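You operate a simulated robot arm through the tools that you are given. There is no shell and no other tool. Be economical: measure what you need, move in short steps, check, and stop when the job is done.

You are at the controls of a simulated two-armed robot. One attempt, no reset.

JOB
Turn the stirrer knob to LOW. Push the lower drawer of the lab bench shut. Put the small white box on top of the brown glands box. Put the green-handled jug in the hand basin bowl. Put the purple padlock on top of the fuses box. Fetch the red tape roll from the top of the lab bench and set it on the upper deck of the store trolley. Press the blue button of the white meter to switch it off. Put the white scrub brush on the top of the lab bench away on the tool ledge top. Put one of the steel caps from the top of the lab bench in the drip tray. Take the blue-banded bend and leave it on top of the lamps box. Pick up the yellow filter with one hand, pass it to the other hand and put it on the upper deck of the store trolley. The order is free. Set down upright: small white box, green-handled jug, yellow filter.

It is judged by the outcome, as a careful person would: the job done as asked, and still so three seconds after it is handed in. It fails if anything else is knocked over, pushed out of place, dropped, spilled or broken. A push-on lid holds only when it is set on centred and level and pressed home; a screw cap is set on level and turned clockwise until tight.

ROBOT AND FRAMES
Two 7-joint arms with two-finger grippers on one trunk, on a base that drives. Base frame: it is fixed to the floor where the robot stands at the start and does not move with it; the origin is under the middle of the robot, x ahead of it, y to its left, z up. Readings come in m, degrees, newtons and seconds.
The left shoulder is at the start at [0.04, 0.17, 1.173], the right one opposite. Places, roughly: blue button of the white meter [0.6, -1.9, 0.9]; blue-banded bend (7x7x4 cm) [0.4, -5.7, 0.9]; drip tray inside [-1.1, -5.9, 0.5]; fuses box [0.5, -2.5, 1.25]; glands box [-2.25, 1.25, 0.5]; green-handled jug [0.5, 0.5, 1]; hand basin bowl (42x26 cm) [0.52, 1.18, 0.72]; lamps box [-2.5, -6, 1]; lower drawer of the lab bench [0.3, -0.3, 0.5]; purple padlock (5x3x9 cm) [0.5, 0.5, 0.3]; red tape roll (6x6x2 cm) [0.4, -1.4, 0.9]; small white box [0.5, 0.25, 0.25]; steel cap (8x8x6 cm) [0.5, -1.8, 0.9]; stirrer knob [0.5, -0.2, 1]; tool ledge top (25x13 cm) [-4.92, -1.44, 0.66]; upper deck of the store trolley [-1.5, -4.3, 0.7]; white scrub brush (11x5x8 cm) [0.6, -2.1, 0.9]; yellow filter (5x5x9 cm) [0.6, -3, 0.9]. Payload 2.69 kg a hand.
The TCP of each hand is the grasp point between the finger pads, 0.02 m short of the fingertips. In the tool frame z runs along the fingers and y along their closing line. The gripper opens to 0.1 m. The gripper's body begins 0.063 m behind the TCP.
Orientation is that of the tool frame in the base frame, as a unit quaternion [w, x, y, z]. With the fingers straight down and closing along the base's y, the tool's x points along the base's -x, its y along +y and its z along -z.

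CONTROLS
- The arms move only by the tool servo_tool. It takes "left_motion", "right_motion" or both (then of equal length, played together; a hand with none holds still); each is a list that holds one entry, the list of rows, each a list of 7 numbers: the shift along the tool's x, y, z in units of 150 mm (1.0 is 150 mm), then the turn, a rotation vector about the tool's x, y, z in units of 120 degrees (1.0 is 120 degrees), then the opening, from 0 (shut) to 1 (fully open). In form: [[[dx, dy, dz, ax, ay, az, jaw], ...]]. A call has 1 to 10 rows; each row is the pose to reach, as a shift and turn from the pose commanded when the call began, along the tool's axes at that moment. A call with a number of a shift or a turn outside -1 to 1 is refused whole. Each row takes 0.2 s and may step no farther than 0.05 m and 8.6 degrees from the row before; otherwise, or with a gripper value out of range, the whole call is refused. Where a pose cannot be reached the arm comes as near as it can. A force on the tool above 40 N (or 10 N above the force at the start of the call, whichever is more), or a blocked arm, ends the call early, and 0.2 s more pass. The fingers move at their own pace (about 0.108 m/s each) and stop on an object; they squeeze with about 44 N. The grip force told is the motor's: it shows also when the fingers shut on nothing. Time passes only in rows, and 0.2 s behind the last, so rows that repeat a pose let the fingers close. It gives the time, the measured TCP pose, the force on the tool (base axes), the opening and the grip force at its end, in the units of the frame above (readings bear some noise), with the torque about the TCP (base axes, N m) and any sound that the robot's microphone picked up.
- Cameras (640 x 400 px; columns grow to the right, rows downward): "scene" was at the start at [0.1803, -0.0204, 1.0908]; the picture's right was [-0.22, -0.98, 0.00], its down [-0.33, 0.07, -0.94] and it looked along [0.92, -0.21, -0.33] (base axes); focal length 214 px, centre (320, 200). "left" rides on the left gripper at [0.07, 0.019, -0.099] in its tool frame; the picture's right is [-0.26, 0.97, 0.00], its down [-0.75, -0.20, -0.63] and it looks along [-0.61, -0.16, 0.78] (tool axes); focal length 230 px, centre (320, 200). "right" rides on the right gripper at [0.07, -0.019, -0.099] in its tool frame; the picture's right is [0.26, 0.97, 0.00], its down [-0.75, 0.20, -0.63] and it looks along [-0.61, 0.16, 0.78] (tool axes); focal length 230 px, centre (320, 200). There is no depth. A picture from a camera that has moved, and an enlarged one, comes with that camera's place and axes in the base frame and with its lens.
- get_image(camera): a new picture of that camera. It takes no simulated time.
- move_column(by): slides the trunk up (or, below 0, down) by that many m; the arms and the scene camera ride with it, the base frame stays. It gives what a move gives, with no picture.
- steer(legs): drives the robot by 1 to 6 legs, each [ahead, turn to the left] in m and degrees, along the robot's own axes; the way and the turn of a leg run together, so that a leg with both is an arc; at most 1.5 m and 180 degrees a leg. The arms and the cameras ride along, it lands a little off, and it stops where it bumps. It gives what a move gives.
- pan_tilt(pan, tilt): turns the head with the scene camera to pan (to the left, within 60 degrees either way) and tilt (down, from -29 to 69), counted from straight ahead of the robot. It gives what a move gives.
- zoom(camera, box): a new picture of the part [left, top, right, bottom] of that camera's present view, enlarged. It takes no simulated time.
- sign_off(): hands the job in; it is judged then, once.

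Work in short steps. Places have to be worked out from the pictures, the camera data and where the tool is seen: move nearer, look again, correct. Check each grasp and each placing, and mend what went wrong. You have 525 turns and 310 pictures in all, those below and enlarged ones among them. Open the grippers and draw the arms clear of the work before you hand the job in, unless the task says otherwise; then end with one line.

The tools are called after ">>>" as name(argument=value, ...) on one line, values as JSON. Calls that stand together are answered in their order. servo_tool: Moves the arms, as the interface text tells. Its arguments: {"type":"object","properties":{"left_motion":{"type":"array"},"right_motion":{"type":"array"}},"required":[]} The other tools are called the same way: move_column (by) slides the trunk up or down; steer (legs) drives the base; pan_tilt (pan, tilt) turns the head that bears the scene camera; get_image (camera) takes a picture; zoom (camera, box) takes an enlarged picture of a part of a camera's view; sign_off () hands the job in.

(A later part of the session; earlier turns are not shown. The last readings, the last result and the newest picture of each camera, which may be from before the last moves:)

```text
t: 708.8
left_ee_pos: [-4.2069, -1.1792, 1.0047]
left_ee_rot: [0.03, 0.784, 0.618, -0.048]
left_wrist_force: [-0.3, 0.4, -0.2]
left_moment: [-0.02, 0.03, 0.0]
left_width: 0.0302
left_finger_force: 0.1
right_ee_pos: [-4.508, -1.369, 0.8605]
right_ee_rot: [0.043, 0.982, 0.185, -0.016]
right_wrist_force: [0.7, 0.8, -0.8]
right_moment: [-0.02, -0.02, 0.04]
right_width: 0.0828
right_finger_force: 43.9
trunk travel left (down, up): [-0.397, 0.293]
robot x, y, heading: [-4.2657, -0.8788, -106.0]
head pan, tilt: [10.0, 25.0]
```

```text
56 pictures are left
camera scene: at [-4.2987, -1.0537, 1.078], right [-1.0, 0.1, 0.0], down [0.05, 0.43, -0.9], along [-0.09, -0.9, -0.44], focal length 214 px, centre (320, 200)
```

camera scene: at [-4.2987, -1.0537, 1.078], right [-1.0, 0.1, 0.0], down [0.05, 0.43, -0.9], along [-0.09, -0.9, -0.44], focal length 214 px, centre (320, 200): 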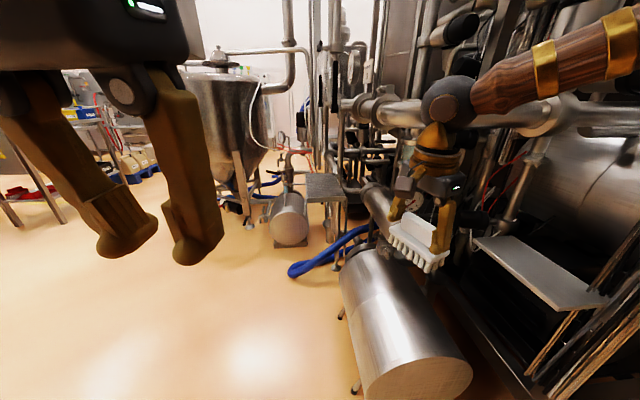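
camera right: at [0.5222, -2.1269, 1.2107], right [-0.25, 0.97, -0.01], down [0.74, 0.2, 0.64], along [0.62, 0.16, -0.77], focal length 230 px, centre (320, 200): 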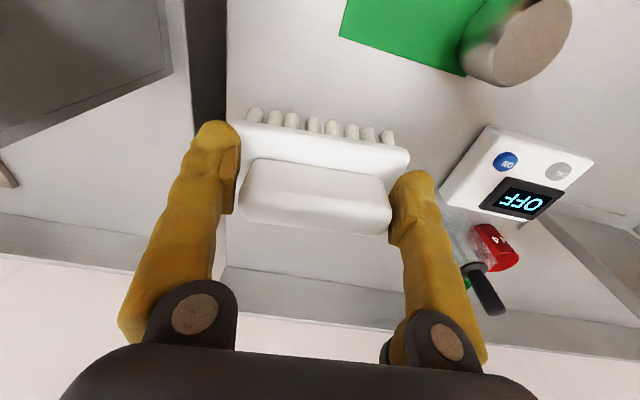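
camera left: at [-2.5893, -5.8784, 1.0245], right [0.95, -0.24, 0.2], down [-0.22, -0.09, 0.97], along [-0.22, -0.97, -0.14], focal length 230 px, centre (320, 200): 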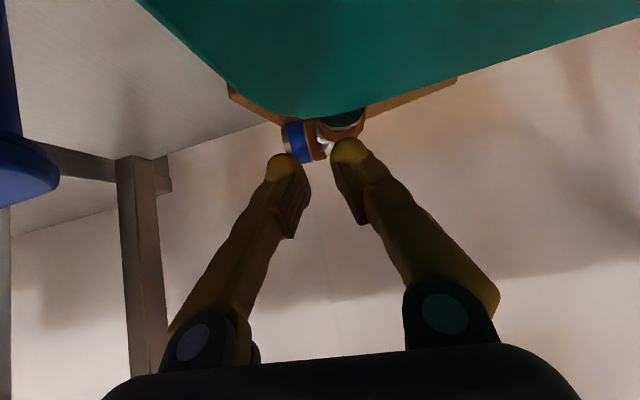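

Extend the left hand into the open area to its front-left, then continue closer.

>>> servo_tool(left_motion=[[[-0.2, 0.1, 0, 0, 0.01, 0, 0.3], [-0.4, 0.2, 0, 0, 0.02, 0, 0.3], [-0.6, 0.35, 0, 0, 0.03, 0, 0.3], [-0.8, 0.5, 0, 0, 0.04, 0, 0.3], [-1.0, 0.65, 0, 0, 0.04, 0, 0.3]]])

>>> steer(legs=[[0.22, 0], [0, -40]])

>>> pan_tilt(pan=-5, tilt=30)

>>> get_image(camera="scene")

```text
t: 710.0
left_ee_pos: [-4.1439, -1.3454, 1.0159]
left_ee_rot: [0.0, 0.785, 0.619, -0.005]
left_wrist_force: [-0.1, -0.4, -0.4]
left_moment: [0.0, -0.04, 0.0]
left_width: 0.0299
left_finger_force: 0.1
right_ee_pos: [-4.507, -1.3696, 0.86]
right_ee_rot: [0.041, 0.982, 0.185, -0.015]
right_wrist_force: [0.5, 0.3, -1.6]
right_moment: [0.0, 0.02, -0.01]
right_width: 0.0826
right_finger_force: 43.7
trunk travel left (down, up): [-0.397, 0.293]
robot x, y, heading: [-4.2641, -0.8793, -105.5]
head pan, tilt: [10.0, 25.0]
```

```text
t: 711.2
left_ee_pos: [-4.17, -1.4245, 1.0248]
left_ee_rot: [0.008, 0.787, 0.617, -0.014]
left_wrist_force: [-0.6, 0.6, -0.5]
left_moment: [-0.06, -0.05, -0.02]
left_width: 0.03
left_finger_force: 0.0
right_ee_pos: [-4.5268, -1.4419, 0.8613]
right_ee_rot: [0.037, 0.98, 0.195, -0.016]
right_wrist_force: [1.0, -1.6, -0.8]
right_moment: [0.04, 0.02, -0.01]
right_width: 0.0829
right_finger_force: 43.8
trunk travel left (down, up): [-0.397, 0.293]
robot x, y, heading: [-4.2939, -0.9805, -105.8]
head pan, tilt: [10.0, 25.0]
stopped in leg 1: the robot was blocked; the commanded pose is now the measured one
```

```text
t: 711.9
left_ee_pos: [-4.1681, -1.4209, 1.0246]
left_ee_rot: [0.009, 0.786, 0.618, -0.016]
left_wrist_force: [-0.2, -0.1, -0.6]
left_moment: [0.05, -0.02, 0.02]
left_width: 0.0301
left_finger_force: 0.0
right_ee_pos: [-4.5262, -1.4391, 0.8627]
right_ee_rot: [0.039, 0.98, 0.194, -0.017]
right_wrist_force: [-0.4, -0.1, -1.6]
right_moment: [0.01, 0.03, -0.01]
right_width: 0.0824
right_finger_force: 43.5
trunk travel left (down, up): [-0.397, 0.293]
robot x, y, heading: [-4.294, -0.9775, -105.9]
head pan, tilt: [-5.0, 30.0]
```

```text
55 pictures are left
camera scene: at [-4.3508, -1.1471, 1.0698], right [-0.93, 0.36, 0.0], down [0.18, 0.48, -0.86], along [-0.31, -0.8, -0.51], focal length 214 px, centre (320, 200)
```

scene: 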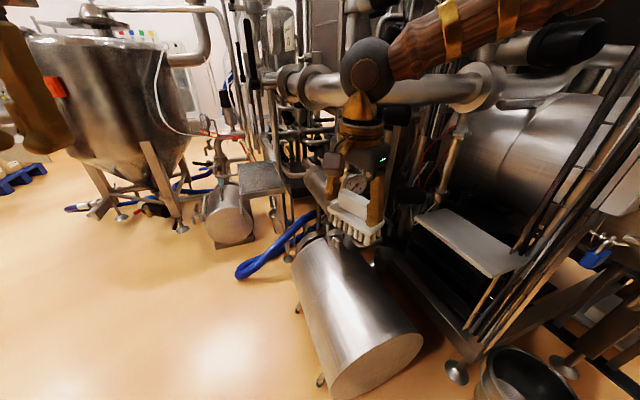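

The wrist seems to be at the big pipe. Turn right 40° toward the ledge.

>>> steer(legs=[[-0.05, 0], [0, -38]])

>>> pan_tilt(pan=0, tilt=30)

>>> get_image(camera="scene")

```text
t: 714.7
left_ee_pos: [-4.4576, -1.3539, 1.0251]
left_ee_rot: [0.003, 0.945, 0.325, -0.019]
left_wrist_force: [-0.1, -0.2, -0.5]
left_moment: [-0.02, -0.03, 0.03]
left_width: 0.0299
left_finger_force: 0.0
right_ee_pos: [-4.7493, -1.1488, 0.8619]
right_ee_rot: [0.031, 0.989, -0.138, -0.029]
right_wrist_force: [1.4, -0.8, -0.7]
right_moment: [0.01, -0.02, -0.01]
right_width: 0.0827
right_finger_force: 44.0
trunk travel left (down, up): [-0.397, 0.293]
robot x, y, heading: [-4.2839, -0.9308, -144.2]
head pan, tilt: [-5.0, 30.0]
```

```text
t: 715.4
left_ee_pos: [-4.443, -1.345, 1.0318]
left_ee_rot: [0.006, 0.945, 0.326, -0.026]
left_wrist_force: [-0.2, -0.2, 1.0]
left_moment: [-0.05, 0.05, 0.02]
left_width: 0.0303
left_finger_force: 0.0
right_ee_pos: [-4.7381, -1.1408, 0.8709]
right_ee_rot: [0.038, 0.989, -0.139, -0.035]
right_wrist_force: [0.3, 0.0, -0.5]
right_moment: [-0.02, -0.01, 0.01]
right_width: 0.0825
right_finger_force: 44.0
trunk travel left (down, up): [-0.397, 0.293]
robot x, y, heading: [-4.2825, -0.9364, -144.4]
head pan, tilt: [0.0, 30.0]
```

```text
54 pictures are left
camera scene: at [-4.4233, -1.0366, 1.07], right [-0.58, 0.81, 0.0], down [0.42, 0.3, -0.86], along [-0.7, -0.5, -0.51], focal length 214 px, centre (320, 200)
```

scene: 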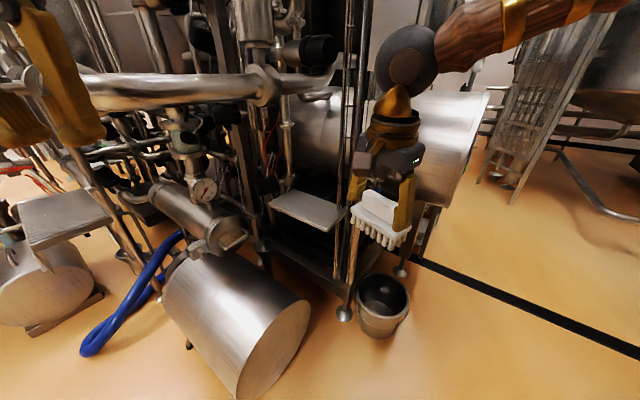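

I now see the pipe passes just above the ledge's front at z≈1.05, so the whole forearm must come in level beneath it. Lower the column and reposition.

>>> move_column(by=-0.2)

>>> steer(legs=[[0, 31], [0.12, 0], [0, -22]])

>>> get_image(camera="scene")

```text
t: 717.5
left_ee_pos: [-4.4441, -1.3448, 0.832]
left_ee_rot: [0.006, 0.945, 0.326, -0.025]
left_wrist_force: [0.3, -0.2, -1.1]
left_moment: [0.01, 0.0, 0.01]
left_width: 0.0301
left_finger_force: 0.1
right_ee_pos: [-4.739, -1.1409, 0.6714]
right_ee_rot: [0.037, 0.989, -0.139, -0.035]
right_wrist_force: [0.4, 0.2, -1.3]
right_moment: [-0.02, -0.05, 0.01]
right_width: 0.0825
right_finger_force: 44.5
trunk travel left (down, up): [-0.197, 0.493]
robot x, y, heading: [-4.2795, -0.9313, -144.6]
head pan, tilt: [0.0, 30.0]
```

```text
t: 721.5
left_ee_pos: [-4.4346, -1.4752, 0.8311]
left_ee_rot: [0.008, 0.92, 0.391, -0.025]
left_wrist_force: [0.2, -0.5, -0.5]
left_moment: [0.01, -0.01, 0.01]
left_width: 0.03
left_finger_force: 0.1
right_ee_pos: [-4.7543, -1.3113, 0.6705]
right_ee_rot: [0.041, 0.996, -0.069, -0.032]
right_wrist_force: [-0.5, 0.6, -0.1]
right_moment: [-0.01, -0.04, 0.01]
right_width: 0.0821
right_finger_force: 44.3
trunk travel left (down, up): [-0.197, 0.493]
robot x, y, heading: [-4.327, -1.0449, -136.5]
head pan, tilt: [0.0, 30.0]
```

```text
53 pictures are left
camera scene: at [-4.4537, -1.1654, 0.8698], right [-0.69, 0.72, 0.0], down [0.37, 0.36, -0.86], along [-0.62, -0.59, -0.52], focal length 214 px, centre (320, 200)
```

scene: 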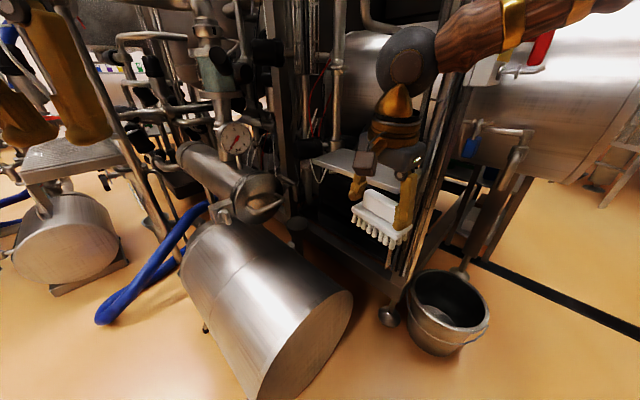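

Raise to z≈0.78, level, shift to y≈-1.43, then slide in along -x beneath the pipe.

>>> servo_tool(right_motion=[[[0, 0.05, -0.2, 0.01, 0.01, -0.02, 0.5], [0, 0.1, -0.45, 0.02, 0.02, -0.04, 0.5], [0, 0.2, -0.73, 0.039, 0.031, -0.066, 0.5], [0, 0.4, -0.73, 0.039, 0.031, -0.066, 0.5], [0, 0.6, -0.73, 0.039, 0.031, -0.066, 0.5], [0, 0.8, -0.73, 0.039, 0.031, -0.066, 0.5]]])

>>> servo_tool(right_motion=[[[-0.2, 0, 0, 0, 0, 0, 0.5], [-0.4, 0, 0, 0, 0, 0, 0.5], [-0.6, 0.02, 0, 0, 0, 0, 0.5], [-0.75, 0.04, 0, 0, 0, 0, 0.5]]])

>>> get_image(camera="scene")

```text
t: 722.9
left_ee_pos: [-4.4255, -1.465, 0.8367]
left_ee_rot: [0.011, 0.92, 0.39, -0.032]
left_wrist_force: [0.2, -0.3, -0.5]
left_moment: [-0.01, -0.03, -0.03]
left_width: 0.03
left_finger_force: 0.0
right_ee_pos: [-4.7544, -1.4139, 0.7991]
right_ee_rot: [0.003, 1.0, 0.001, -0.004]
right_wrist_force: [-0.6, 0.6, -0.4]
right_moment: [-0.03, -0.03, 0.01]
right_width: 0.0823
right_finger_force: 44.1
trunk travel left (down, up): [-0.197, 0.493]
robot x, y, heading: [-4.3237, -1.0434, -136.2]
head pan, tilt: [0.0, 30.0]
```

```text
t: 723.9
left_ee_pos: [-4.4245, -1.4642, 0.8372]
left_ee_rot: [0.011, 0.92, 0.39, -0.033]
left_wrist_force: [0.3, -0.7, 0.3]
left_moment: [0.04, 0.01, -0.04]
left_width: 0.03
left_finger_force: 0.1
right_ee_pos: [-4.8603, -1.416, 0.8004]
right_ee_rot: [0.003, 1.0, 0.0, -0.004]
right_wrist_force: [0.0, -0.1, -1.9]
right_moment: [0.04, -0.02, -0.01]
right_width: 0.0822
right_finger_force: 43.8
right hand out of reach, approached as far as the arm can: row 3, 4
trunk travel left (down, up): [-0.197, 0.493]
robot x, y, heading: [-4.3282, -1.044, -136.1]
head pan, tilt: [0.0, 30.0]
```

```text
52 pictures are left
camera scene: at [-4.4538, -1.1658, 0.8698], right [-0.69, 0.72, 0.0], down [0.37, 0.36, -0.86], along [-0.62, -0.59, -0.52], focal length 214 px, centre (320, 200)
```

scene: 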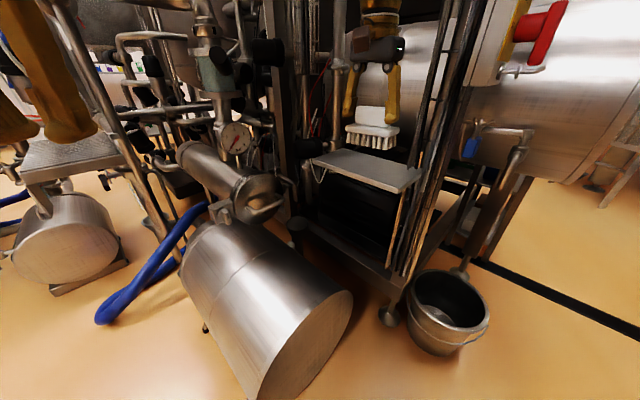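

Over the ledge without blocking. Lower and nudge further in.

>>> servo_tool(right_motion=[[[0, 0, 0.08, 0, 0, 0, 0.5], [-0.05, 0.03, 0.16, 0, 0, 0, 0.5], [-0.12, 0.06, 0.2, 0, 0, 0, 0.5], [-0.18, 0.08, 0.22, 0, 0, 0, 0.5], [-0.18, 0.08, 0.22, 0, 0, 0, 0.5]]])

>>> zoom(camera="scene", box=[290, 60, 450, 220])

```text
t: 725.1
left_ee_pos: [-4.4245, -1.4635, 0.8375]
left_ee_rot: [0.01, 0.92, 0.39, -0.032]
left_wrist_force: [0.2, 0.1, 0.1]
left_moment: [-0.01, -0.04, -0.04]
left_width: 0.0298
left_finger_force: 0.1
right_ee_pos: [-4.8746, -1.4112, 0.7661]
right_ee_rot: [0.003, 1.0, 0.0, -0.005]
right_wrist_force: [-0.2, 0.6, -1.4]
right_moment: [-0.03, -0.01, -0.01]
right_width: 0.0822
right_finger_force: 43.9
right hand out of reach, approached as far as the arm can: row 2, 3, 4, 5
trunk travel left (down, up): [-0.197, 0.493]
robot x, y, heading: [-4.3296, -1.0467, -136.4]
head pan, tilt: [0.0, 30.0]
```

```text
2.50 times, centred on (370, 140) of scene
camera zoom: at [-4.4538, -1.1655, 0.8698], right [-0.69, 0.72, 0.0], down [0.37, 0.36, -0.86], along [-0.62, -0.59, -0.52], focal length 536 px, centre (195, 350)
```

zoom: 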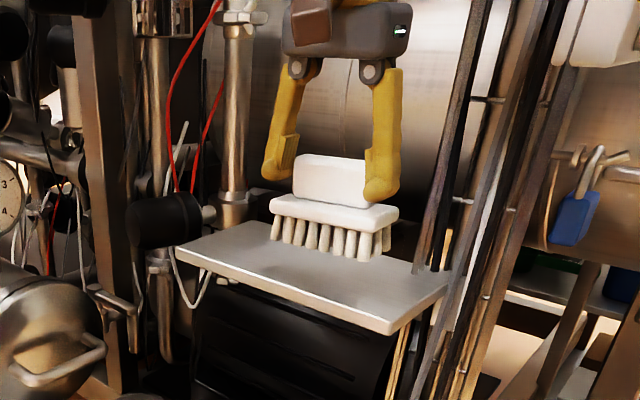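

Beautiful. Lower to contact.

>>> servo_tool(right_motion=[[[0, 0, 0.06, 0, 0, 0, 0.5], [0, 0, 0.11, 0, 0, 0, 0.5], [0, 0, 0.15, 0, 0, 0, 0.5], [0, 0, 0.18, 0, 0, 0, 0.5], [0, 0, 0.21, 0, 0, 0, 0.5]]])

>>> zoom(camera="scene", box=[290, 60, 450, 220])

```text
t: 726.3
left_ee_pos: [-4.4249, -1.4645, 0.8375]
left_ee_rot: [0.01, 0.92, 0.39, -0.034]
left_wrist_force: [-0.6, -0.1, 0.6]
left_moment: [-0.01, -0.01, 0.01]
left_width: 0.03
left_finger_force: 0.2
right_ee_pos: [-4.8736, -1.4108, 0.7343]
right_ee_rot: [0.003, 1.0, 0.001, -0.004]
right_wrist_force: [-0.3, 0.1, 0.2]
right_moment: [0.0, -0.03, -0.01]
right_width: 0.0821
right_finger_force: 44.2
trunk travel left (down, up): [-0.197, 0.493]
robot x, y, heading: [-4.3268, -1.0397, -136.3]
head pan, tilt: [0.0, 30.0]
```

```text
2.50 times, centred on (370, 140) of scene
camera zoom: at [-4.4537, -1.1654, 0.8699], right [-0.69, 0.72, 0.0], down [0.37, 0.36, -0.86], along [-0.62, -0.59, -0.51], focal length 536 px, centre (195, 350)
```

zoom: 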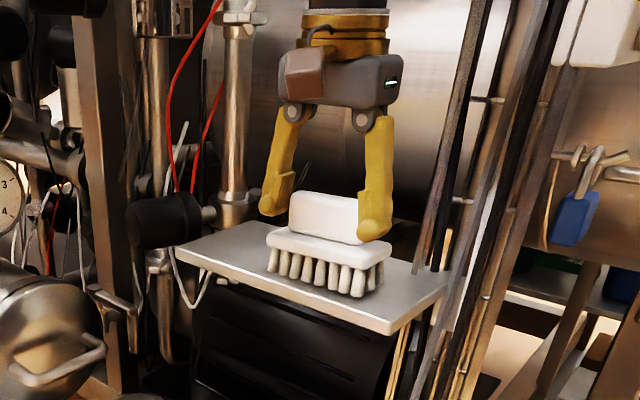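

Just touching. Press a few mm and release.

>>> servo_tool(right_motion=[[[0, 0, 0.025, 0, 0, 0, 0.5], [0, 0, 0.025, 0, 0, 0, 0.8], [0, 0, 0.025, 0, 0, 0, 1], [0, 0, 0.025, 0, 0, 0, 1], [0, 0, -0.05, 0, 0, 0, 1], [0, 0, -0.15, 0, 0, 0, 1], [0, 0, -0.25, 0, 0, 0, 1]]])

>>> zoom(camera="scene", box=[290, 60, 450, 220])

```text
t: 727.9
left_ee_pos: [-4.4255, -1.4637, 0.8368]
left_ee_rot: [0.01, 0.92, 0.391, -0.033]
left_wrist_force: [-0.5, -0.3, 0.4]
left_moment: [0.0, 0.0, -0.01]
left_width: 0.0301
left_finger_force: 0.1
right_ee_pos: [-4.8741, -1.4094, 0.7736]
right_ee_rot: [0.003, 1.0, 0.0, -0.005]
right_wrist_force: [0.2, 0.5, 0.0]
right_moment: [-0.02, 0.01, -0.01]
right_width: 0.1
right_finger_force: 0.1
trunk travel left (down, up): [-0.197, 0.493]
robot x, y, heading: [-4.3265, -1.0433, -136.2]
head pan, tilt: [0.0, 30.0]
```

```text
2.50 times, centred on (370, 140) of scene
camera zoom: at [-4.4538, -1.1653, 0.8699], right [-0.69, 0.72, 0.0], down [0.37, 0.36, -0.86], along [-0.62, -0.59, -0.51], focal length 536 px, centre (195, 350)
```

zoom: 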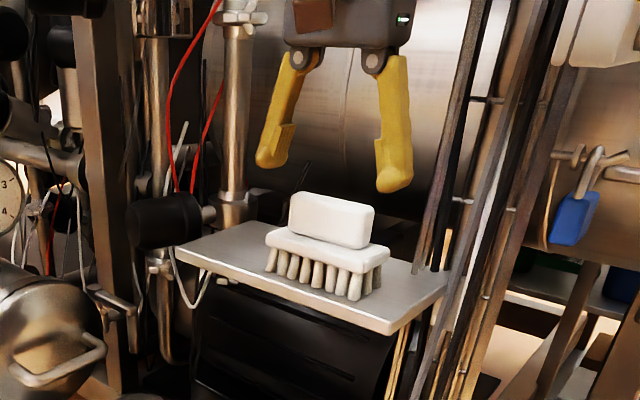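

Brush is on the ledge. Slide the hand out along +x and back away.

>>> servo_tool(right_motion=[[[0.1, 0, -0.07, 0, 0, 0, 1], [0.35, 0, -0.07, 0, 0, 0, 1], [0.6, 0, -0.07, 0, 0, 0, 1], [0.8, -0.1, -0.07, 0, 0, 0, 0.8]]])

>>> steer(legs=[[-0.3, 0]])

>>> get_image(camera="scene")

```text
t: 728.4
left_ee_pos: [-4.4137, -1.4532, 0.8438]
left_ee_rot: [0.014, 0.92, 0.39, -0.043]
left_wrist_force: [0.7, 0.3, 0.9]
left_moment: [-0.03, 0.01, 0.0]
left_width: 0.03
left_finger_force: 0.1
right_ee_pos: [-4.8337, -1.3951, 0.7974]
right_ee_rot: [0.012, 1.0, -0.004, -0.013]
right_wrist_force: [0.7, -0.2, 1.0]
right_moment: [-0.05, 0.04, 0.01]
right_width: 0.1
right_finger_force: 0.1
trunk travel left (down, up): [-0.197, 0.493]
robot x, y, heading: [-4.3289, -1.0411, -136.1]
head pan, tilt: [0.0, 30.0]
stopped in row 2 (right hand): the arm was blocked; the commanded pose is now the measured one
```

```text
t: 730.4
left_ee_pos: [-4.208, -1.2556, 0.8425]
left_ee_rot: [0.013, 0.921, 0.387, -0.04]
left_wrist_force: [-0.2, 0.5, 0.3]
left_moment: [-0.03, 0.0, -0.02]
left_width: 0.0301
left_finger_force: 0.1
right_ee_pos: [-4.6269, -1.1939, 0.7952]
right_ee_rot: [0.011, 1.0, -0.005, -0.01]
right_wrist_force: [-0.1, 0.5, 0.2]
right_moment: [-0.05, 0.0, -0.04]
right_width: 0.1
right_finger_force: 0.1
trunk travel left (down, up): [-0.197, 0.493]
robot x, y, heading: [-4.1201, -0.8402, -136.7]
head pan, tilt: [0.0, 30.0]
```

```text
48 pictures are left
camera scene: at [-4.2445, -0.965, 0.8699], right [-0.69, 0.73, 0.0], down [0.37, 0.35, -0.86], along [-0.62, -0.59, -0.51], focal length 214 px, centre (320, 200)
```

scene: 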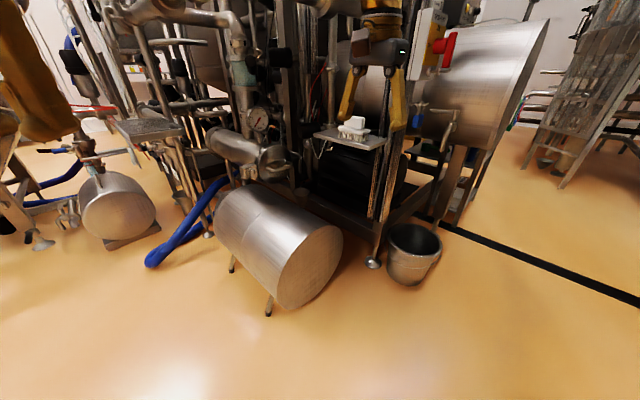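

Brush done. Now the last item: the jug. Raise the column and drive back to the left bench.

>>> steer(legs=[[-0.1, 0], [0, 155], [1.5, 0], [1.5, 0]])

>>> move_column(by=0.28)

>>> pan_tilt(pan=-10, tilt=15)

>>> get_image(camera="scene")

```text
t: 731.4
left_ee_pos: [-4.1596, -1.2111, 0.8459]
left_ee_rot: [0.014, 0.921, 0.387, -0.045]
left_wrist_force: [-1.4, -0.7, -0.8]
left_moment: [0.14, -0.08, 0.0]
left_width: 0.03
left_finger_force: 0.2
right_ee_pos: [-4.5789, -1.1514, 0.7982]
right_ee_rot: [0.011, 1.0, -0.006, -0.013]
right_wrist_force: [-1.3, -1.5, -3.0]
right_moment: [0.07, -0.07, -0.02]
right_width: 0.0998
right_finger_force: 0.0
trunk travel left (down, up): [-0.197, 0.493]
robot x, y, heading: [-4.0749, -0.8077, -136.6]
head pan, tilt: [0.0, 30.0]
stopped in leg 1: the robot was blocked; the commanded pose is now the measured one
```

```text
t: 733.6
left_ee_pos: [-4.1245, -1.1745, 1.0815]
left_ee_rot: [0.004, 0.921, 0.388, -0.017]
left_wrist_force: [0.3, 0.7, -0.1]
left_moment: [-0.06, 0.03, 0.06]
left_width: 0.0301
left_finger_force: 0.0
right_ee_pos: [-4.5562, -1.1281, 1.0739]
right_ee_rot: [0.027, 0.999, -0.006, -0.028]
right_wrist_force: [-0.4, -0.1, 0.1]
right_moment: [-0.04, 0.02, 0.01]
right_width: 0.1
right_finger_force: 0.1
trunk travel left (down, up): [-0.446, 0.244]
robot x, y, heading: [-4.073, -0.8036, -136.5]
head pan, tilt: [0.0, 30.0]
stopped: the arm was blocked; the commanded pose is now the measured one
```

```text
t: 734.4
left_ee_pos: [-4.1271, -1.1783, 1.0809]
left_ee_rot: [0.004, 0.921, 0.389, -0.018]
left_wrist_force: [-0.5, 0.0, -0.2]
left_moment: [0.03, 0.02, 0.01]
left_width: 0.03
left_finger_force: 0.1
right_ee_pos: [-4.5577, -1.1308, 1.0711]
right_ee_rot: [0.026, 0.999, -0.004, -0.028]
right_wrist_force: [-0.2, -0.8, -0.2]
right_moment: [-0.01, -0.02, 0.03]
right_width: 0.0999
right_finger_force: 0.1
trunk travel left (down, up): [-0.446, 0.244]
robot x, y, heading: [-4.0761, -0.8021, -136.7]
head pan, tilt: [-10.0, 15.0]
```

```text
47 pictures are left
camera scene: at [-4.2175, -0.9172, 1.1431], right [-0.55, 0.83, 0.0], down [0.23, 0.15, -0.96], along [-0.8, -0.53, -0.28], focal length 214 px, centre (320, 200)
```

scene: 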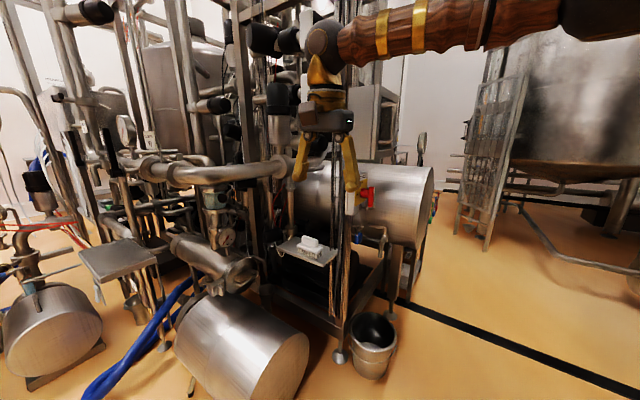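

Extend the left hand to unjam, then turn and drive.

>>> servo_tool(left_motion=[[[-0.2, 0.1, 0, 0, 0, 0, 0.5], [-0.4, 0.2, 0, 0, 0, 0, 0.8], [-0.6, 0.3, 0, 0, 0, 0, 0.8], [-0.8, 0.4, 0, 0, 0, 0, 0.8]]], right_motion=[[[0, 0, -0.1, 0.01, 0.01, 0, 1], [0, 0, -0.2, 0.02, 0.02, 0, 0.8], [0, 0, -0.2, 0.025, 0.027, 0, 0.8], [0, 0, -0.2, 0.025, 0.027, 0, 0.8]]])

>>> steer(legs=[[0, 155], [1.5, 0], [1.4, 0]])

>>> get_image(camera="scene")

```text
t: 735.4
left_ee_pos: [-4.1705, -1.315, 1.1115]
left_ee_rot: [0.015, 0.92, 0.388, -0.047]
left_wrist_force: [0.1, -0.2, 0.3]
left_moment: [0.04, -0.01, -0.01]
left_width: 0.08
left_finger_force: 0.1
right_ee_pos: [-4.5543, -1.1299, 1.1011]
right_ee_rot: [-0.002, 1.0, -0.004, 0.001]
right_wrist_force: [0.1, 0.2, 0.1]
right_moment: [0.02, 0.01, -0.01]
right_width: 0.08
right_finger_force: 0.0
trunk travel left (down, up): [-0.446, 0.244]
robot x, y, heading: [-4.0774, -0.8085, -136.7]
head pan, tilt: [-10.0, 15.0]
```

```text
t: 736.1
left_ee_pos: [-4.1412, -1.2839, 1.1271]
left_ee_rot: [0.021, 0.919, 0.387, -0.065]
left_wrist_force: [1.5, 1.3, 0.5]
left_moment: [-0.11, 0.04, 0.02]
left_width: 0.0801
left_finger_force: 0.1
right_ee_pos: [-4.5283, -1.1021, 1.1239]
right_ee_rot: [0.014, 1.0, -0.004, -0.013]
right_wrist_force: [1.0, 0.7, 0.9]
right_moment: [-0.06, 0.05, -0.02]
right_width: 0.08
right_finger_force: 0.1
trunk travel left (down, up): [-0.446, 0.244]
robot x, y, heading: [-4.0726, -0.8053, -136.4]
head pan, tilt: [-10.0, 15.0]
stopped in leg 1: the robot was blocked; the commanded pose is now the measured one
```

```text
46 pictures are left
camera scene: at [-4.2144, -0.9133, 1.144], right [-0.55, 0.83, 0.0], down [0.23, 0.15, -0.96], along [-0.8, -0.53, -0.27], focal length 214 px, centre (320, 200)
```

scene: 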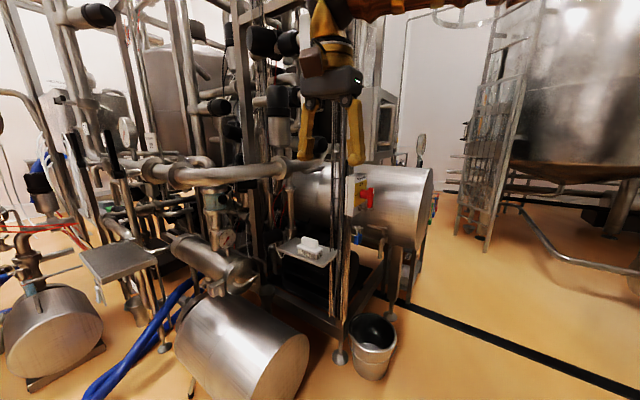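

The left arm is probably against the console. Back away first, then rotate.

>>> steer(legs=[[-0.25, 0]])

>>> steer(legs=[[0, 155], [1.4, 0], [1.4, 0]])

```text
t: 736.9
left_ee_pos: [-4.1078, -1.2513, 1.1153]
left_ee_rot: [0.014, 0.92, 0.388, -0.047]
left_wrist_force: [0.4, 1.2, -0.5]
left_moment: [-0.08, 0.08, 0.0]
left_width: 0.0799
left_finger_force: 0.1
right_ee_pos: [-4.5008, -1.0762, 1.1385]
right_ee_rot: [0.023, 0.999, -0.004, -0.025]
right_wrist_force: [1.0, 0.8, 0.4]
right_moment: [-0.05, 0.04, 0.02]
right_width: 0.0799
right_finger_force: 0.0
trunk travel left (down, up): [-0.446, 0.244]
robot x, y, heading: [-4.0697, -0.8014, -136.4]
head pan, tilt: [-10.0, 15.0]
stopped in leg 1: the robot was blocked; the commanded pose is now the measured one
```

```text
t: 737.8
left_ee_pos: [-4.0704, -1.2197, 1.1023]
left_ee_rot: [0.005, 0.918, 0.397, -0.021]
left_wrist_force: [1.4, 2.5, -0.2]
left_moment: [-0.06, 0.02, -0.01]
left_width: 0.0797
left_finger_force: 0.0
right_ee_pos: [-4.471, -1.0556, 1.1559]
right_ee_rot: [0.035, 0.999, 0.006, -0.037]
right_wrist_force: [0.0, 1.1, -0.2]
right_moment: [-0.11, 0.01, 0.02]
right_width: 0.0799
right_finger_force: 0.1
trunk travel left (down, up): [-0.446, 0.244]
robot x, y, heading: [-4.0723, -0.8016, -135.9]
head pan, tilt: [-10.0, 15.0]
stopped in leg 1: the robot was blocked; the commanded pose is now the measured one
```

Likely my right elbow is against the steam panel behind-right. Stretch the right arm forward to pull the elbow in, then back up.

>>> servo_tool(right_motion=[[[-0.2, 0.15, 0.15, 0, 0, 0, 0.5], [-0.4, 0.3, 0.3, 0, 0, 0, 0.3], [-0.6, 0.45, 0.45, 0, 0, 0, 0.3], [-0.8, 0.6, 0.6, 0, 0, 0, 0.3], [-0.95, 0.75, 0.75, 0, 0, 0, 0.3]]])

>>> pan_tilt(pan=-60, tilt=10)

>>> get_image(camera="scene")

```text
t: 738.9
left_ee_pos: [-4.0536, -1.2048, 1.092]
left_ee_rot: [-0.004, 0.918, 0.397, 0.0]
left_wrist_force: [0.3, 1.0, 1.0]
left_moment: [-0.07, 0.03, -0.03]
left_width: 0.0801
left_finger_force: 0.1
right_ee_pos: [-4.6063, -1.1587, 1.0865]
right_ee_rot: [0.043, 0.998, -0.008, -0.044]
right_wrist_force: [-0.2, 0.2, 0.2]
right_moment: [-0.01, 0.02, 0.02]
right_width: 0.03
right_finger_force: 0.2
right hand out of reach, approached as far as the arm can: row 5
trunk travel left (down, up): [-0.446, 0.244]
robot x, y, heading: [-4.0708, -0.7988, -135.6]
head pan, tilt: [-10.0, 15.0]
stopped in row 5 (right hand): the arm was blocked; the commanded pose is now the measured one
```

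```text
t: 740.1
left_ee_pos: [-4.0548, -1.2071, 1.0918]
left_ee_rot: [-0.004, 0.918, 0.397, 0.0]
left_wrist_force: [0.1, 0.5, -0.1]
left_moment: [0.0, 0.0, 0.01]
left_width: 0.0798
left_finger_force: 0.2
right_ee_pos: [-4.6058, -1.1596, 1.0848]
right_ee_rot: [0.041, 0.998, -0.005, -0.042]
right_wrist_force: [-0.8, -0.2, -1.5]
right_moment: [-0.02, 0.01, 0.0]
right_width: 0.0296
right_finger_force: 0.0
trunk travel left (down, up): [-0.446, 0.244]
robot x, y, heading: [-4.0741, -0.8025, -135.8]
head pan, tilt: [-60.0, 10.0]
```

```text
45 pictures are left
camera scene: at [-4.2247, -0.8384, 1.152], right [0.27, 0.96, 0.02], down [0.18, -0.03, -0.98], along [-0.95, 0.27, -0.18], focal length 214 px, centre (320, 200)
```

scene: 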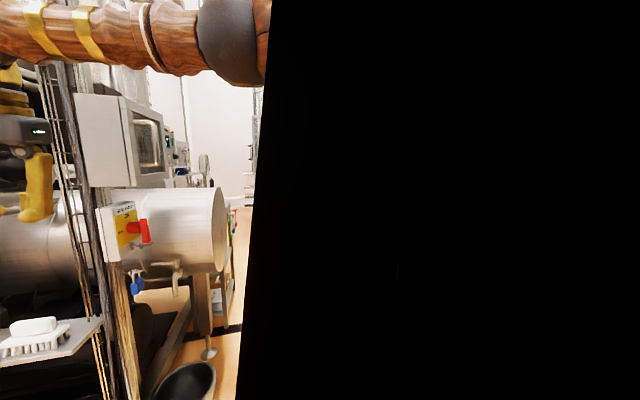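

>>> steer(legs=[[-0.15, 0]])

```text
t: 740.8
left_ee_pos: [-4.0263, -1.1896, 1.0844]
left_ee_rot: [0.001, 0.92, 0.392, 0.016]
left_wrist_force: [0.0, 1.0, 0.9]
left_moment: [-0.08, 0.06, 0.03]
left_width: 0.0798
left_finger_force: 0.0
right_ee_pos: [-4.5771, -1.1291, 1.1082]
right_ee_rot: [0.055, 0.997, -0.007, -0.055]
right_wrist_force: [1.0, 1.4, 0.3]
right_moment: [-0.08, 0.05, 0.02]
right_width: 0.0297
right_finger_force: 0.1
trunk travel left (down, up): [-0.446, 0.244]
robot x, y, heading: [-4.067, -0.7951, -136.0]
head pan, tilt: [-60.0, 10.0]
stopped in leg 1: the robot was blocked; the commanded pose is now the measured one
```

The obstacle is probably behind the base (steam frame leg). Drive forward a bit, then turn.

>>> steer(legs=[[0.12, 0], [0, 60]])

>>> steer(legs=[[0.1, 0], [0, 60]])

```text
t: 744.7
left_ee_pos: [-3.7972, -1.0443, 1.0896]
left_ee_rot: [-0.017, 0.601, 0.799, 0.012]
left_wrist_force: [-0.2, 0.2, 0.1]
left_moment: [0.02, 0.04, -0.02]
left_width: 0.0799
left_finger_force: 0.1
right_ee_pos: [-4.1214, -1.492, 1.1057]
right_ee_rot: [0.072, 0.868, 0.491, -0.019]
right_wrist_force: [0.2, 0.3, 0.4]
right_moment: [0.02, -0.03, 0.02]
right_width: 0.0298
right_finger_force: 0.0
trunk travel left (down, up): [-0.446, 0.244]
robot x, y, heading: [-4.1586, -0.8804, -75.9]
head pan, tilt: [-60.0, 10.0]
```

```text
t: 746.6
left_ee_pos: [-3.7383, -1.1071, 1.0909]
left_ee_rot: [0.01, 0.584, 0.811, 0.032]
left_wrist_force: [0.2, 0.3, 0.4]
left_moment: [0.0, 0.01, -0.01]
left_width: 0.08
left_finger_force: 0.0
right_ee_pos: [-4.0701, -1.5425, 1.1213]
right_ee_rot: [0.079, 0.847, 0.525, -0.028]
right_wrist_force: [-0.3, 0.1, -0.2]
right_moment: [0.01, 0.01, 0.01]
right_width: 0.0297
right_finger_force: 0.0
trunk travel left (down, up): [-0.446, 0.244]
robot x, y, heading: [-4.1362, -0.9767, -71.8]
head pan, tilt: [-60.0, 10.0]
stopped in leg 2: the force on the tool passed its limit at 80 N (the readings are from after the stop); the commanded pose is now the measured one
```

Freed, but the right hand now meets the console. Back 8 cm, pull the right hand in, then turn on.

>>> steer(legs=[[-0.08, 0]])

>>> servo_tool(right_motion=[[[0.2, 0, 0.1, 0, 0, 0, 0.3], [0.4, 0, 0.2, 0, 0, 0, 0.3], [0.6, 0, 0.3, 0, 0, 0, 0.3], [0.75, 0, 0.4, 0, 0, 0, 0.3]]])

>>> steer(legs=[[0, 92]])

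```text
t: 747.6
left_ee_pos: [-3.7746, -1.0246, 1.0983]
left_ee_rot: [0.0, 0.581, 0.814, 0.023]
left_wrist_force: [-0.5, -0.2, -0.7]
left_moment: [-0.02, -0.02, 0.03]
left_width: 0.0799
left_finger_force: 0.1
right_ee_pos: [-4.1012, -1.463, 1.1329]
right_ee_rot: [0.091, 0.848, 0.521, -0.025]
right_wrist_force: [0.1, 0.9, -0.5]
right_moment: [-0.01, -0.01, 0.01]
right_width: 0.03
right_finger_force: 0.1
trunk travel left (down, up): [-0.446, 0.244]
robot x, y, heading: [-4.1612, -0.9011, -71.7]
head pan, tilt: [-60.0, 10.0]
```

```text
t: 748.6
left_ee_pos: [-3.7636, -1.0207, 1.0985]
left_ee_rot: [0.006, 0.587, 0.809, 0.031]
left_wrist_force: [-0.7, -0.2, 0.4]
left_moment: [0.0, 0.0, -0.01]
left_width: 0.0802
left_finger_force: 0.1
right_ee_pos: [-4.0526, -1.3599, 1.0645]
right_ee_rot: [0.097, 0.848, 0.52, -0.028]
right_wrist_force: [1.3, 0.5, 0.6]
right_moment: [0.03, 0.0, -0.01]
right_width: 0.0301
right_finger_force: 0.0
trunk travel left (down, up): [-0.446, 0.244]
robot x, y, heading: [-4.1646, -0.8984, -72.0]
head pan, tilt: [-60.0, 10.0]
```

```text
t: 749.6
left_ee_pos: [-3.7457, -0.9865, 1.1089]
left_ee_rot: [0.013, 0.577, 0.815, 0.043]
left_wrist_force: [0.7, -0.2, -0.4]
left_moment: [-0.07, -0.01, -0.07]
left_width: 0.0801
left_finger_force: 0.1
right_ee_pos: [-4.0481, -1.3205, 1.0805]
right_ee_rot: [0.112, 0.836, 0.536, -0.034]
right_wrist_force: [-0.6, 0.5, 0.2]
right_moment: [-0.01, 0.0, 0.0]
right_width: 0.03
right_finger_force: 0.0
trunk travel left (down, up): [-0.446, 0.244]
robot x, y, heading: [-4.1647, -0.8989, -70.0]
head pan, tilt: [-60.0, 10.0]
stopped in leg 1: the force on the tool passed its limit at 49 N (the readings are from after the stop); the commanded pose is now the measured one
```

>>> steer(legs=[[-0.1, 0]])

>>> servo_tool(right_motion=[[[0.15, 0, 0.1, 0, 0.02, 0, 0.3], [0.3, 0, 0.2, 0, 0.04, 0, 0.3], [0.4, 0, 0.3, 0, 0.06, 0, 0.3]]])

>>> steer(legs=[[0, 90]])

```text
t: 750.8
left_ee_pos: [-3.7815, -0.8933, 1.1083]
left_ee_rot: [0.014, 0.577, 0.815, 0.043]
left_wrist_force: [0.2, 0.7, -0.4]
left_moment: [-0.06, -0.03, -0.02]
left_width: 0.0799
left_finger_force: 0.1
right_ee_pos: [-4.0814, -1.2275, 1.0806]
right_ee_rot: [0.111, 0.838, 0.534, -0.033]
right_wrist_force: [-1.2, -0.4, 0.4]
right_moment: [-0.03, 0.01, 0.01]
right_width: 0.0299
right_finger_force: 0.0
trunk travel left (down, up): [-0.446, 0.244]
robot x, y, heading: [-4.1933, -0.8031, -69.8]
head pan, tilt: [-60.0, 10.0]
```

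```text
t: 751.6
left_ee_pos: [-3.7728, -0.8883, 1.1119]
left_ee_rot: [0.021, 0.582, 0.811, 0.055]
left_wrist_force: [-0.1, -0.8, 0.0]
left_moment: [0.03, 0.0, 0.03]
left_width: 0.08
left_finger_force: 0.0
right_ee_pos: [-4.0615, -1.1726, 1.032]
right_ee_rot: [0.084, 0.837, 0.54, 0.018]
right_wrist_force: [0.5, 0.9, -0.9]
right_moment: [0.02, -0.01, 0.0]
right_width: 0.0301
right_finger_force: 0.1
trunk travel left (down, up): [-0.446, 0.244]
robot x, y, heading: [-4.1958, -0.808, -69.7]
head pan, tilt: [-60.0, 10.0]
```

```text
t: 754.8
left_ee_pos: [-3.9478, -0.4538, 1.125]
left_ee_rot: [-0.011, 0.062, 0.996, 0.061]
left_wrist_force: [88.9, -71.4, -19.1]
left_moment: [4.03, 1.98, -2.66]
left_width: 0.073
left_finger_force: 0.1
right_ee_pos: [-3.8309, -0.8398, 1.0421]
right_ee_rot: [0.071, 0.406, 0.909, 0.071]
right_wrist_force: [-0.8, -1.0, 0.4]
right_moment: [0.04, -0.07, -0.01]
right_width: 0.03
right_finger_force: 0.1
trunk travel left (down, up): [-0.446, 0.244]
robot x, y, heading: [-4.1934, -0.8124, -3.6]
head pan, tilt: [-60.0, 10.0]
stopped in leg 1: the force on the tool passed its limit at 105 N (the readings are from after the stop); the commanded pose is now the measured one
```

Facing +x now; the left hand touches the steam frame. Drive forward away from it.

>>> steer(legs=[[0.3, -3]])

>>> pan_tilt(pan=30, tilt=10)

>>> get_image(camera="scene")

```text
t: 756.1
left_ee_pos: [-3.8598, -0.4647, 1.1284]
left_ee_rot: [-0.017, 0.019, 0.999, 0.028]
left_wrist_force: [-175.8, 12.0, 78.9]
left_moment: [-1.02, -24.26, 1.63]
left_width: 0.0801
left_finger_force: 0.2
right_ee_pos: [-3.7132, -0.852, 1.0425]
right_ee_rot: [0.075, 0.415, 0.904, 0.067]
right_wrist_force: [0.6, -0.1, 0.1]
right_moment: [0.02, 0.03, 0.02]
right_width: 0.03
right_finger_force: 0.1
trunk travel left (down, up): [-0.446, 0.244]
robot x, y, heading: [-4.071, -0.817, -3.6]
head pan, tilt: [-60.0, 10.0]
stopped in leg 1: the force on the tool passed its limit at 306 N (the readings are from after the stop); the commanded pose is now the measured one
```

```text
t: 757.7
left_ee_pos: [-3.8601, -0.4645, 1.1264]
left_ee_rot: [-0.016, 0.022, 0.999, 0.026]
left_wrist_force: [-178.3, 16.7, 69.6]
left_moment: [-1.49, -24.01, 1.96]
left_width: 0.0801
left_finger_force: 0.0
right_ee_pos: [-3.7133, -0.8531, 1.044]
right_ee_rot: [0.077, 0.417, 0.903, 0.067]
right_wrist_force: [0.6, 0.2, 0.5]
right_moment: [0.0, -0.03, 0.02]
right_width: 0.0301
right_finger_force: 0.1
trunk travel left (down, up): [-0.446, 0.244]
robot x, y, heading: [-4.0669, -0.8214, -4.2]
head pan, tilt: [30.0, 10.0]
```

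```text
44 pictures are left
camera scene: at [-3.9731, -0.7837, 1.1625], right [0.44, -0.9, 0.02], down [-0.1, -0.08, -0.99], along [0.89, 0.43, -0.13], focal length 214 px, centre (320, 200)
```

scene: 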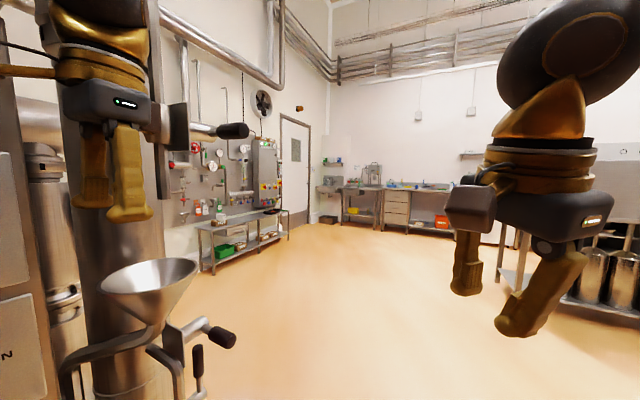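

The left hand is caught between a column and a valve handle. Reverse slightly to release, then pull the left hand toward the robot's centre.

>>> steer(legs=[[-0.07, 0]])

>>> servo_tool(left_motion=[[[0, -0.15, 0, 0, 0, 0, 0.5], [0, -0.3, 0, 0, 0, 0, 0.3], [0, -0.5, 0, 0, 0, 0, 0.3], [0, -0.7, 0, 0, 0, 0, 0.3], [0, -0.9, 0, 0, 0, 0, 0.3]]])

>>> get_image(camera="scene")

```text
t: 758.8
left_ee_pos: [-3.8888, -0.4594, 1.1184]
left_ee_rot: [-0.027, 0.035, 0.999, 0.029]
left_wrist_force: [0.1, -0.2, -0.6]
left_moment: [-0.03, -0.01, 0.02]
left_width: 0.0802
left_finger_force: 0.1
right_ee_pos: [-3.7526, -0.8451, 1.0312]
right_ee_rot: [0.063, 0.417, 0.905, 0.06]
right_wrist_force: [0.7, 0.4, -0.3]
right_moment: [-0.02, 0.02, 0.01]
right_width: 0.03
right_finger_force: 0.1
trunk travel left (down, up): [-0.446, 0.244]
robot x, y, heading: [-4.1382, -0.8135, -4.0]
head pan, tilt: [30.0, 10.0]
```

```text
t: 760.0
left_ee_pos: [-3.8628, -0.5704, 1.0835]
left_ee_rot: [-0.023, 0.038, 0.999, 0.031]
left_wrist_force: [-0.1, 0.2, 0.3]
left_moment: [0.01, 0.01, 0.01]
left_width: 0.0301
left_finger_force: 0.1
left hand out of reach, approached as far as the arm can: row 1, 2, 3, 4, 5
right_ee_pos: [-3.7686, -0.8446, 1.0384]
right_ee_rot: [0.071, 0.416, 0.905, 0.063]
right_wrist_force: [-0.1, -0.7, -0.4]
right_moment: [0.0, 0.01, -0.01]
right_width: 0.0298
right_finger_force: 0.1
trunk travel left (down, up): [-0.446, 0.244]
robot x, y, heading: [-4.1382, -0.8124, -4.1]
head pan, tilt: [30.0, 10.0]
```

```text
43 pictures are left
camera scene: at [-3.966, -0.7795, 1.1515], right [0.43, -0.9, -0.01], down [-0.17, -0.07, -0.98], along [0.88, 0.43, -0.19], focal length 214 px, centre (320, 200)
```

scene: 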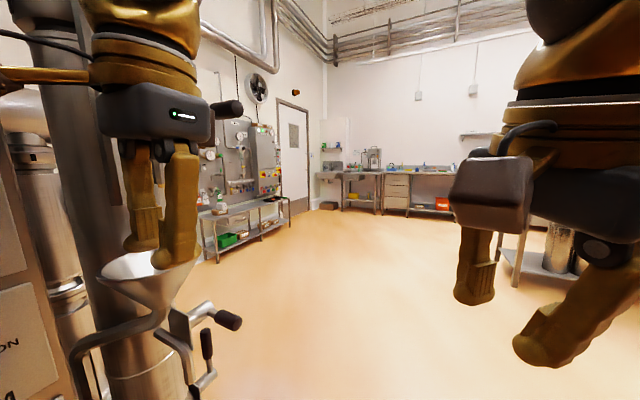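

Turn right ~22° so the left hand clears the valve handle, then drive out.

>>> steer(legs=[[0, -24], [0.3, 0]])

>>> get_image(camera="scene")

```text
t: 763.3
left_ee_pos: [-3.5173, -0.8538, 1.0844]
left_ee_rot: [-0.016, 0.249, 0.968, 0.035]
left_wrist_force: [0.4, -0.2, 0.8]
left_moment: [-0.02, -0.01, 0.02]
left_width: 0.03
left_finger_force: 0.1
right_ee_pos: [-3.5449, -1.143, 1.0384]
right_ee_rot: [0.081, 0.599, 0.796, 0.047]
right_wrist_force: [0.4, 0.2, -0.3]
right_moment: [0.01, 0.02, -0.01]
right_width: 0.03
right_finger_force: 0.2
trunk travel left (down, up): [-0.446, 0.244]
robot x, y, heading: [-3.8704, -0.9585, -28.4]
head pan, tilt: [30.0, 10.0]
```

```text
42 pictures are left
camera scene: at [-3.6981, -1.0015, 1.1513], right [0.03, -1.0, -0.01], down [-0.19, 0.0, -0.98], along [0.98, 0.03, -0.19], focal length 214 px, centre (320, 200)
```

scene: 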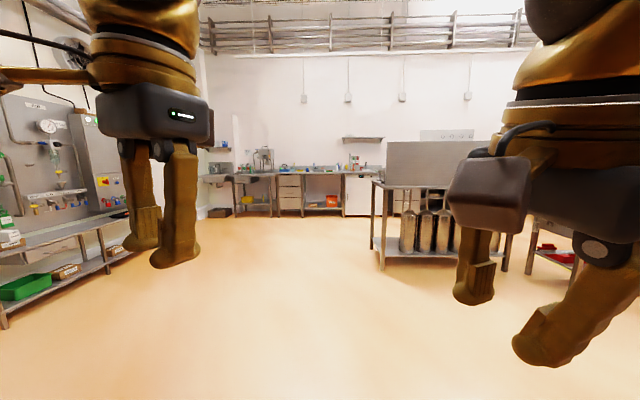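

Clear now. Drive to the jug's bench.

>>> steer(legs=[[0, 51], [1.5, 0], [1.5, 0], [0.35, 0], [0, -22]])

>>> pan_tilt(pan=0, tilt=15)

>>> get_image(camera="scene")

```text
t: 783.1
left_ee_pos: [-0.5718, 0.6589, 1.0859]
left_ee_rot: [-0.028, -0.01, 0.999, 0.029]
left_wrist_force: [0.1, 0.2, 0.7]
left_moment: [-0.01, 0.02, -0.02]
left_width: 0.0303
left_finger_force: 0.1
right_ee_pos: [-0.4636, 0.3932, 1.0428]
right_ee_rot: [0.075, 0.368, 0.924, 0.071]
right_wrist_force: [0.1, -0.2, -0.7]
right_moment: [0.02, 0.03, 0.01]
right_width: 0.0299
right_finger_force: 0.0
trunk travel left (down, up): [-0.446, 0.244]
robot x, y, heading: [-0.8205, 0.3869, 1.7]
head pan, tilt: [30.0, 10.0]
```

```text
t: 784.1
left_ee_pos: [-0.5705, 0.6612, 1.0847]
left_ee_rot: [-0.026, 0.003, 0.999, 0.034]
left_wrist_force: [0.0, -0.7, 0.0]
left_moment: [-0.01, 0.0, 0.03]
left_width: 0.0301
left_finger_force: 0.1
right_ee_pos: [-0.4789, 0.3921, 1.0487]
right_ee_rot: [0.083, 0.368, 0.923, 0.072]
right_wrist_force: [0.2, -1.1, 0.1]
right_moment: [0.01, -0.01, 0.0]
right_width: 0.03
right_finger_force: 0.0
trunk travel left (down, up): [-0.446, 0.244]
robot x, y, heading: [-0.8173, 0.3866, 1.7]
head pan, tilt: [0.0, 15.0]
```

```text
41 pictures are left
camera scene: at [-0.6359, 0.3935, 1.1431], right [0.03, -1.0, 0.0], down [-0.28, -0.01, -0.96], along [0.96, 0.03, -0.28], focal length 214 px, centre (320, 200)
```

scene: 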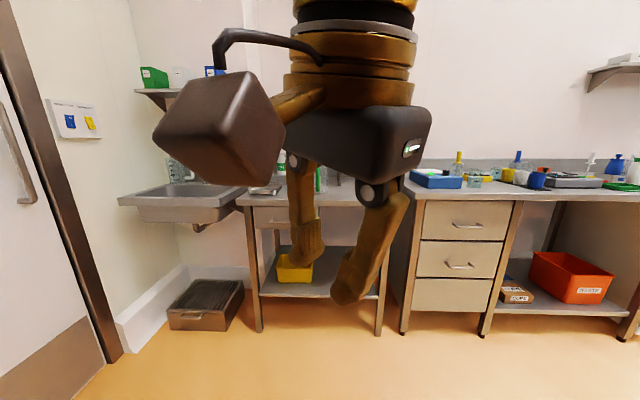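

Move the right hand out to the right and straighten it, freeing the camera view.

>>> servo_tool(right_motion=[[[-0.15, -0.16, 0, 0.012, 0.014, -0.06, 0.3], [-0.3, -0.32, 0, 0.024, 0.027, -0.12, 0.3], [-0.45, -0.48, 0, 0.036, 0.041, -0.18, 0.3], [-0.6, -0.64, 0, 0.048, 0.055, -0.24, 0.3], [-0.75, -0.8, 0, 0.06, 0.068, -0.3, 0.3], [-0.9, -0.96, 0, 0.071, 0.082, -0.362, 0.3]]])

>>> get_image(camera="scene")

```text
t: 785.5
left_ee_pos: [-0.572, 0.66, 1.085]
left_ee_rot: [-0.026, 0.003, 0.999, 0.035]
left_wrist_force: [0.2, 0.3, 0.6]
left_moment: [0.01, 0.01, -0.02]
left_width: 0.0299
left_finger_force: 0.0
right_ee_pos: [-0.479, 0.1946, 1.0357]
right_ee_rot: [0.0, -0.002, 1.0, 0.001]
right_wrist_force: [1.0, -0.2, 1.1]
right_moment: [0.04, 0.01, 0.01]
right_width: 0.0299
right_finger_force: 0.1
trunk travel left (down, up): [-0.446, 0.244]
robot x, y, heading: [-0.8194, 0.3872, 1.8]
head pan, tilt: [0.0, 15.0]
```

```text
40 pictures are left
camera scene: at [-0.6362, 0.3928, 1.1431], right [0.03, -1.0, 0.0], down [-0.28, -0.01, -0.96], along [0.96, 0.03, -0.28], focal length 214 px, centre (320, 200)
```

scene: 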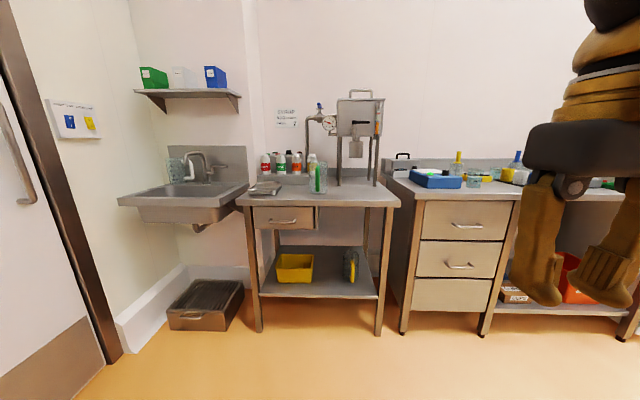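

>>> zoom(camera="scene", box=[150, 130, 410, 240])

```text
2.46 times, centred on (280, 185) of scene
camera zoom: at [-0.6362, 0.3928, 1.1431], right [0.03, -1.0, 0.0], down [-0.28, -0.01, -0.96], along [0.96, 0.03, -0.28], focal length 528 px, centre (418, 237)
```

zoom: 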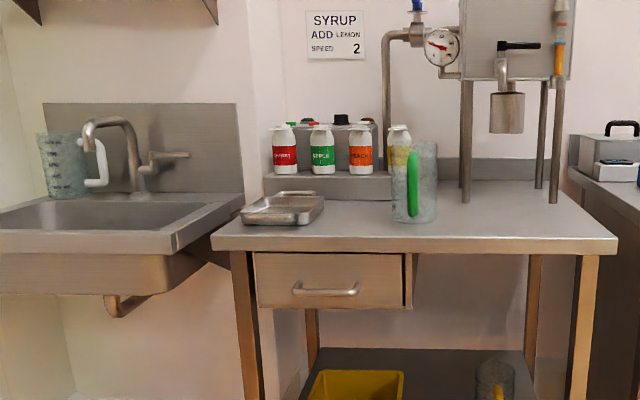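

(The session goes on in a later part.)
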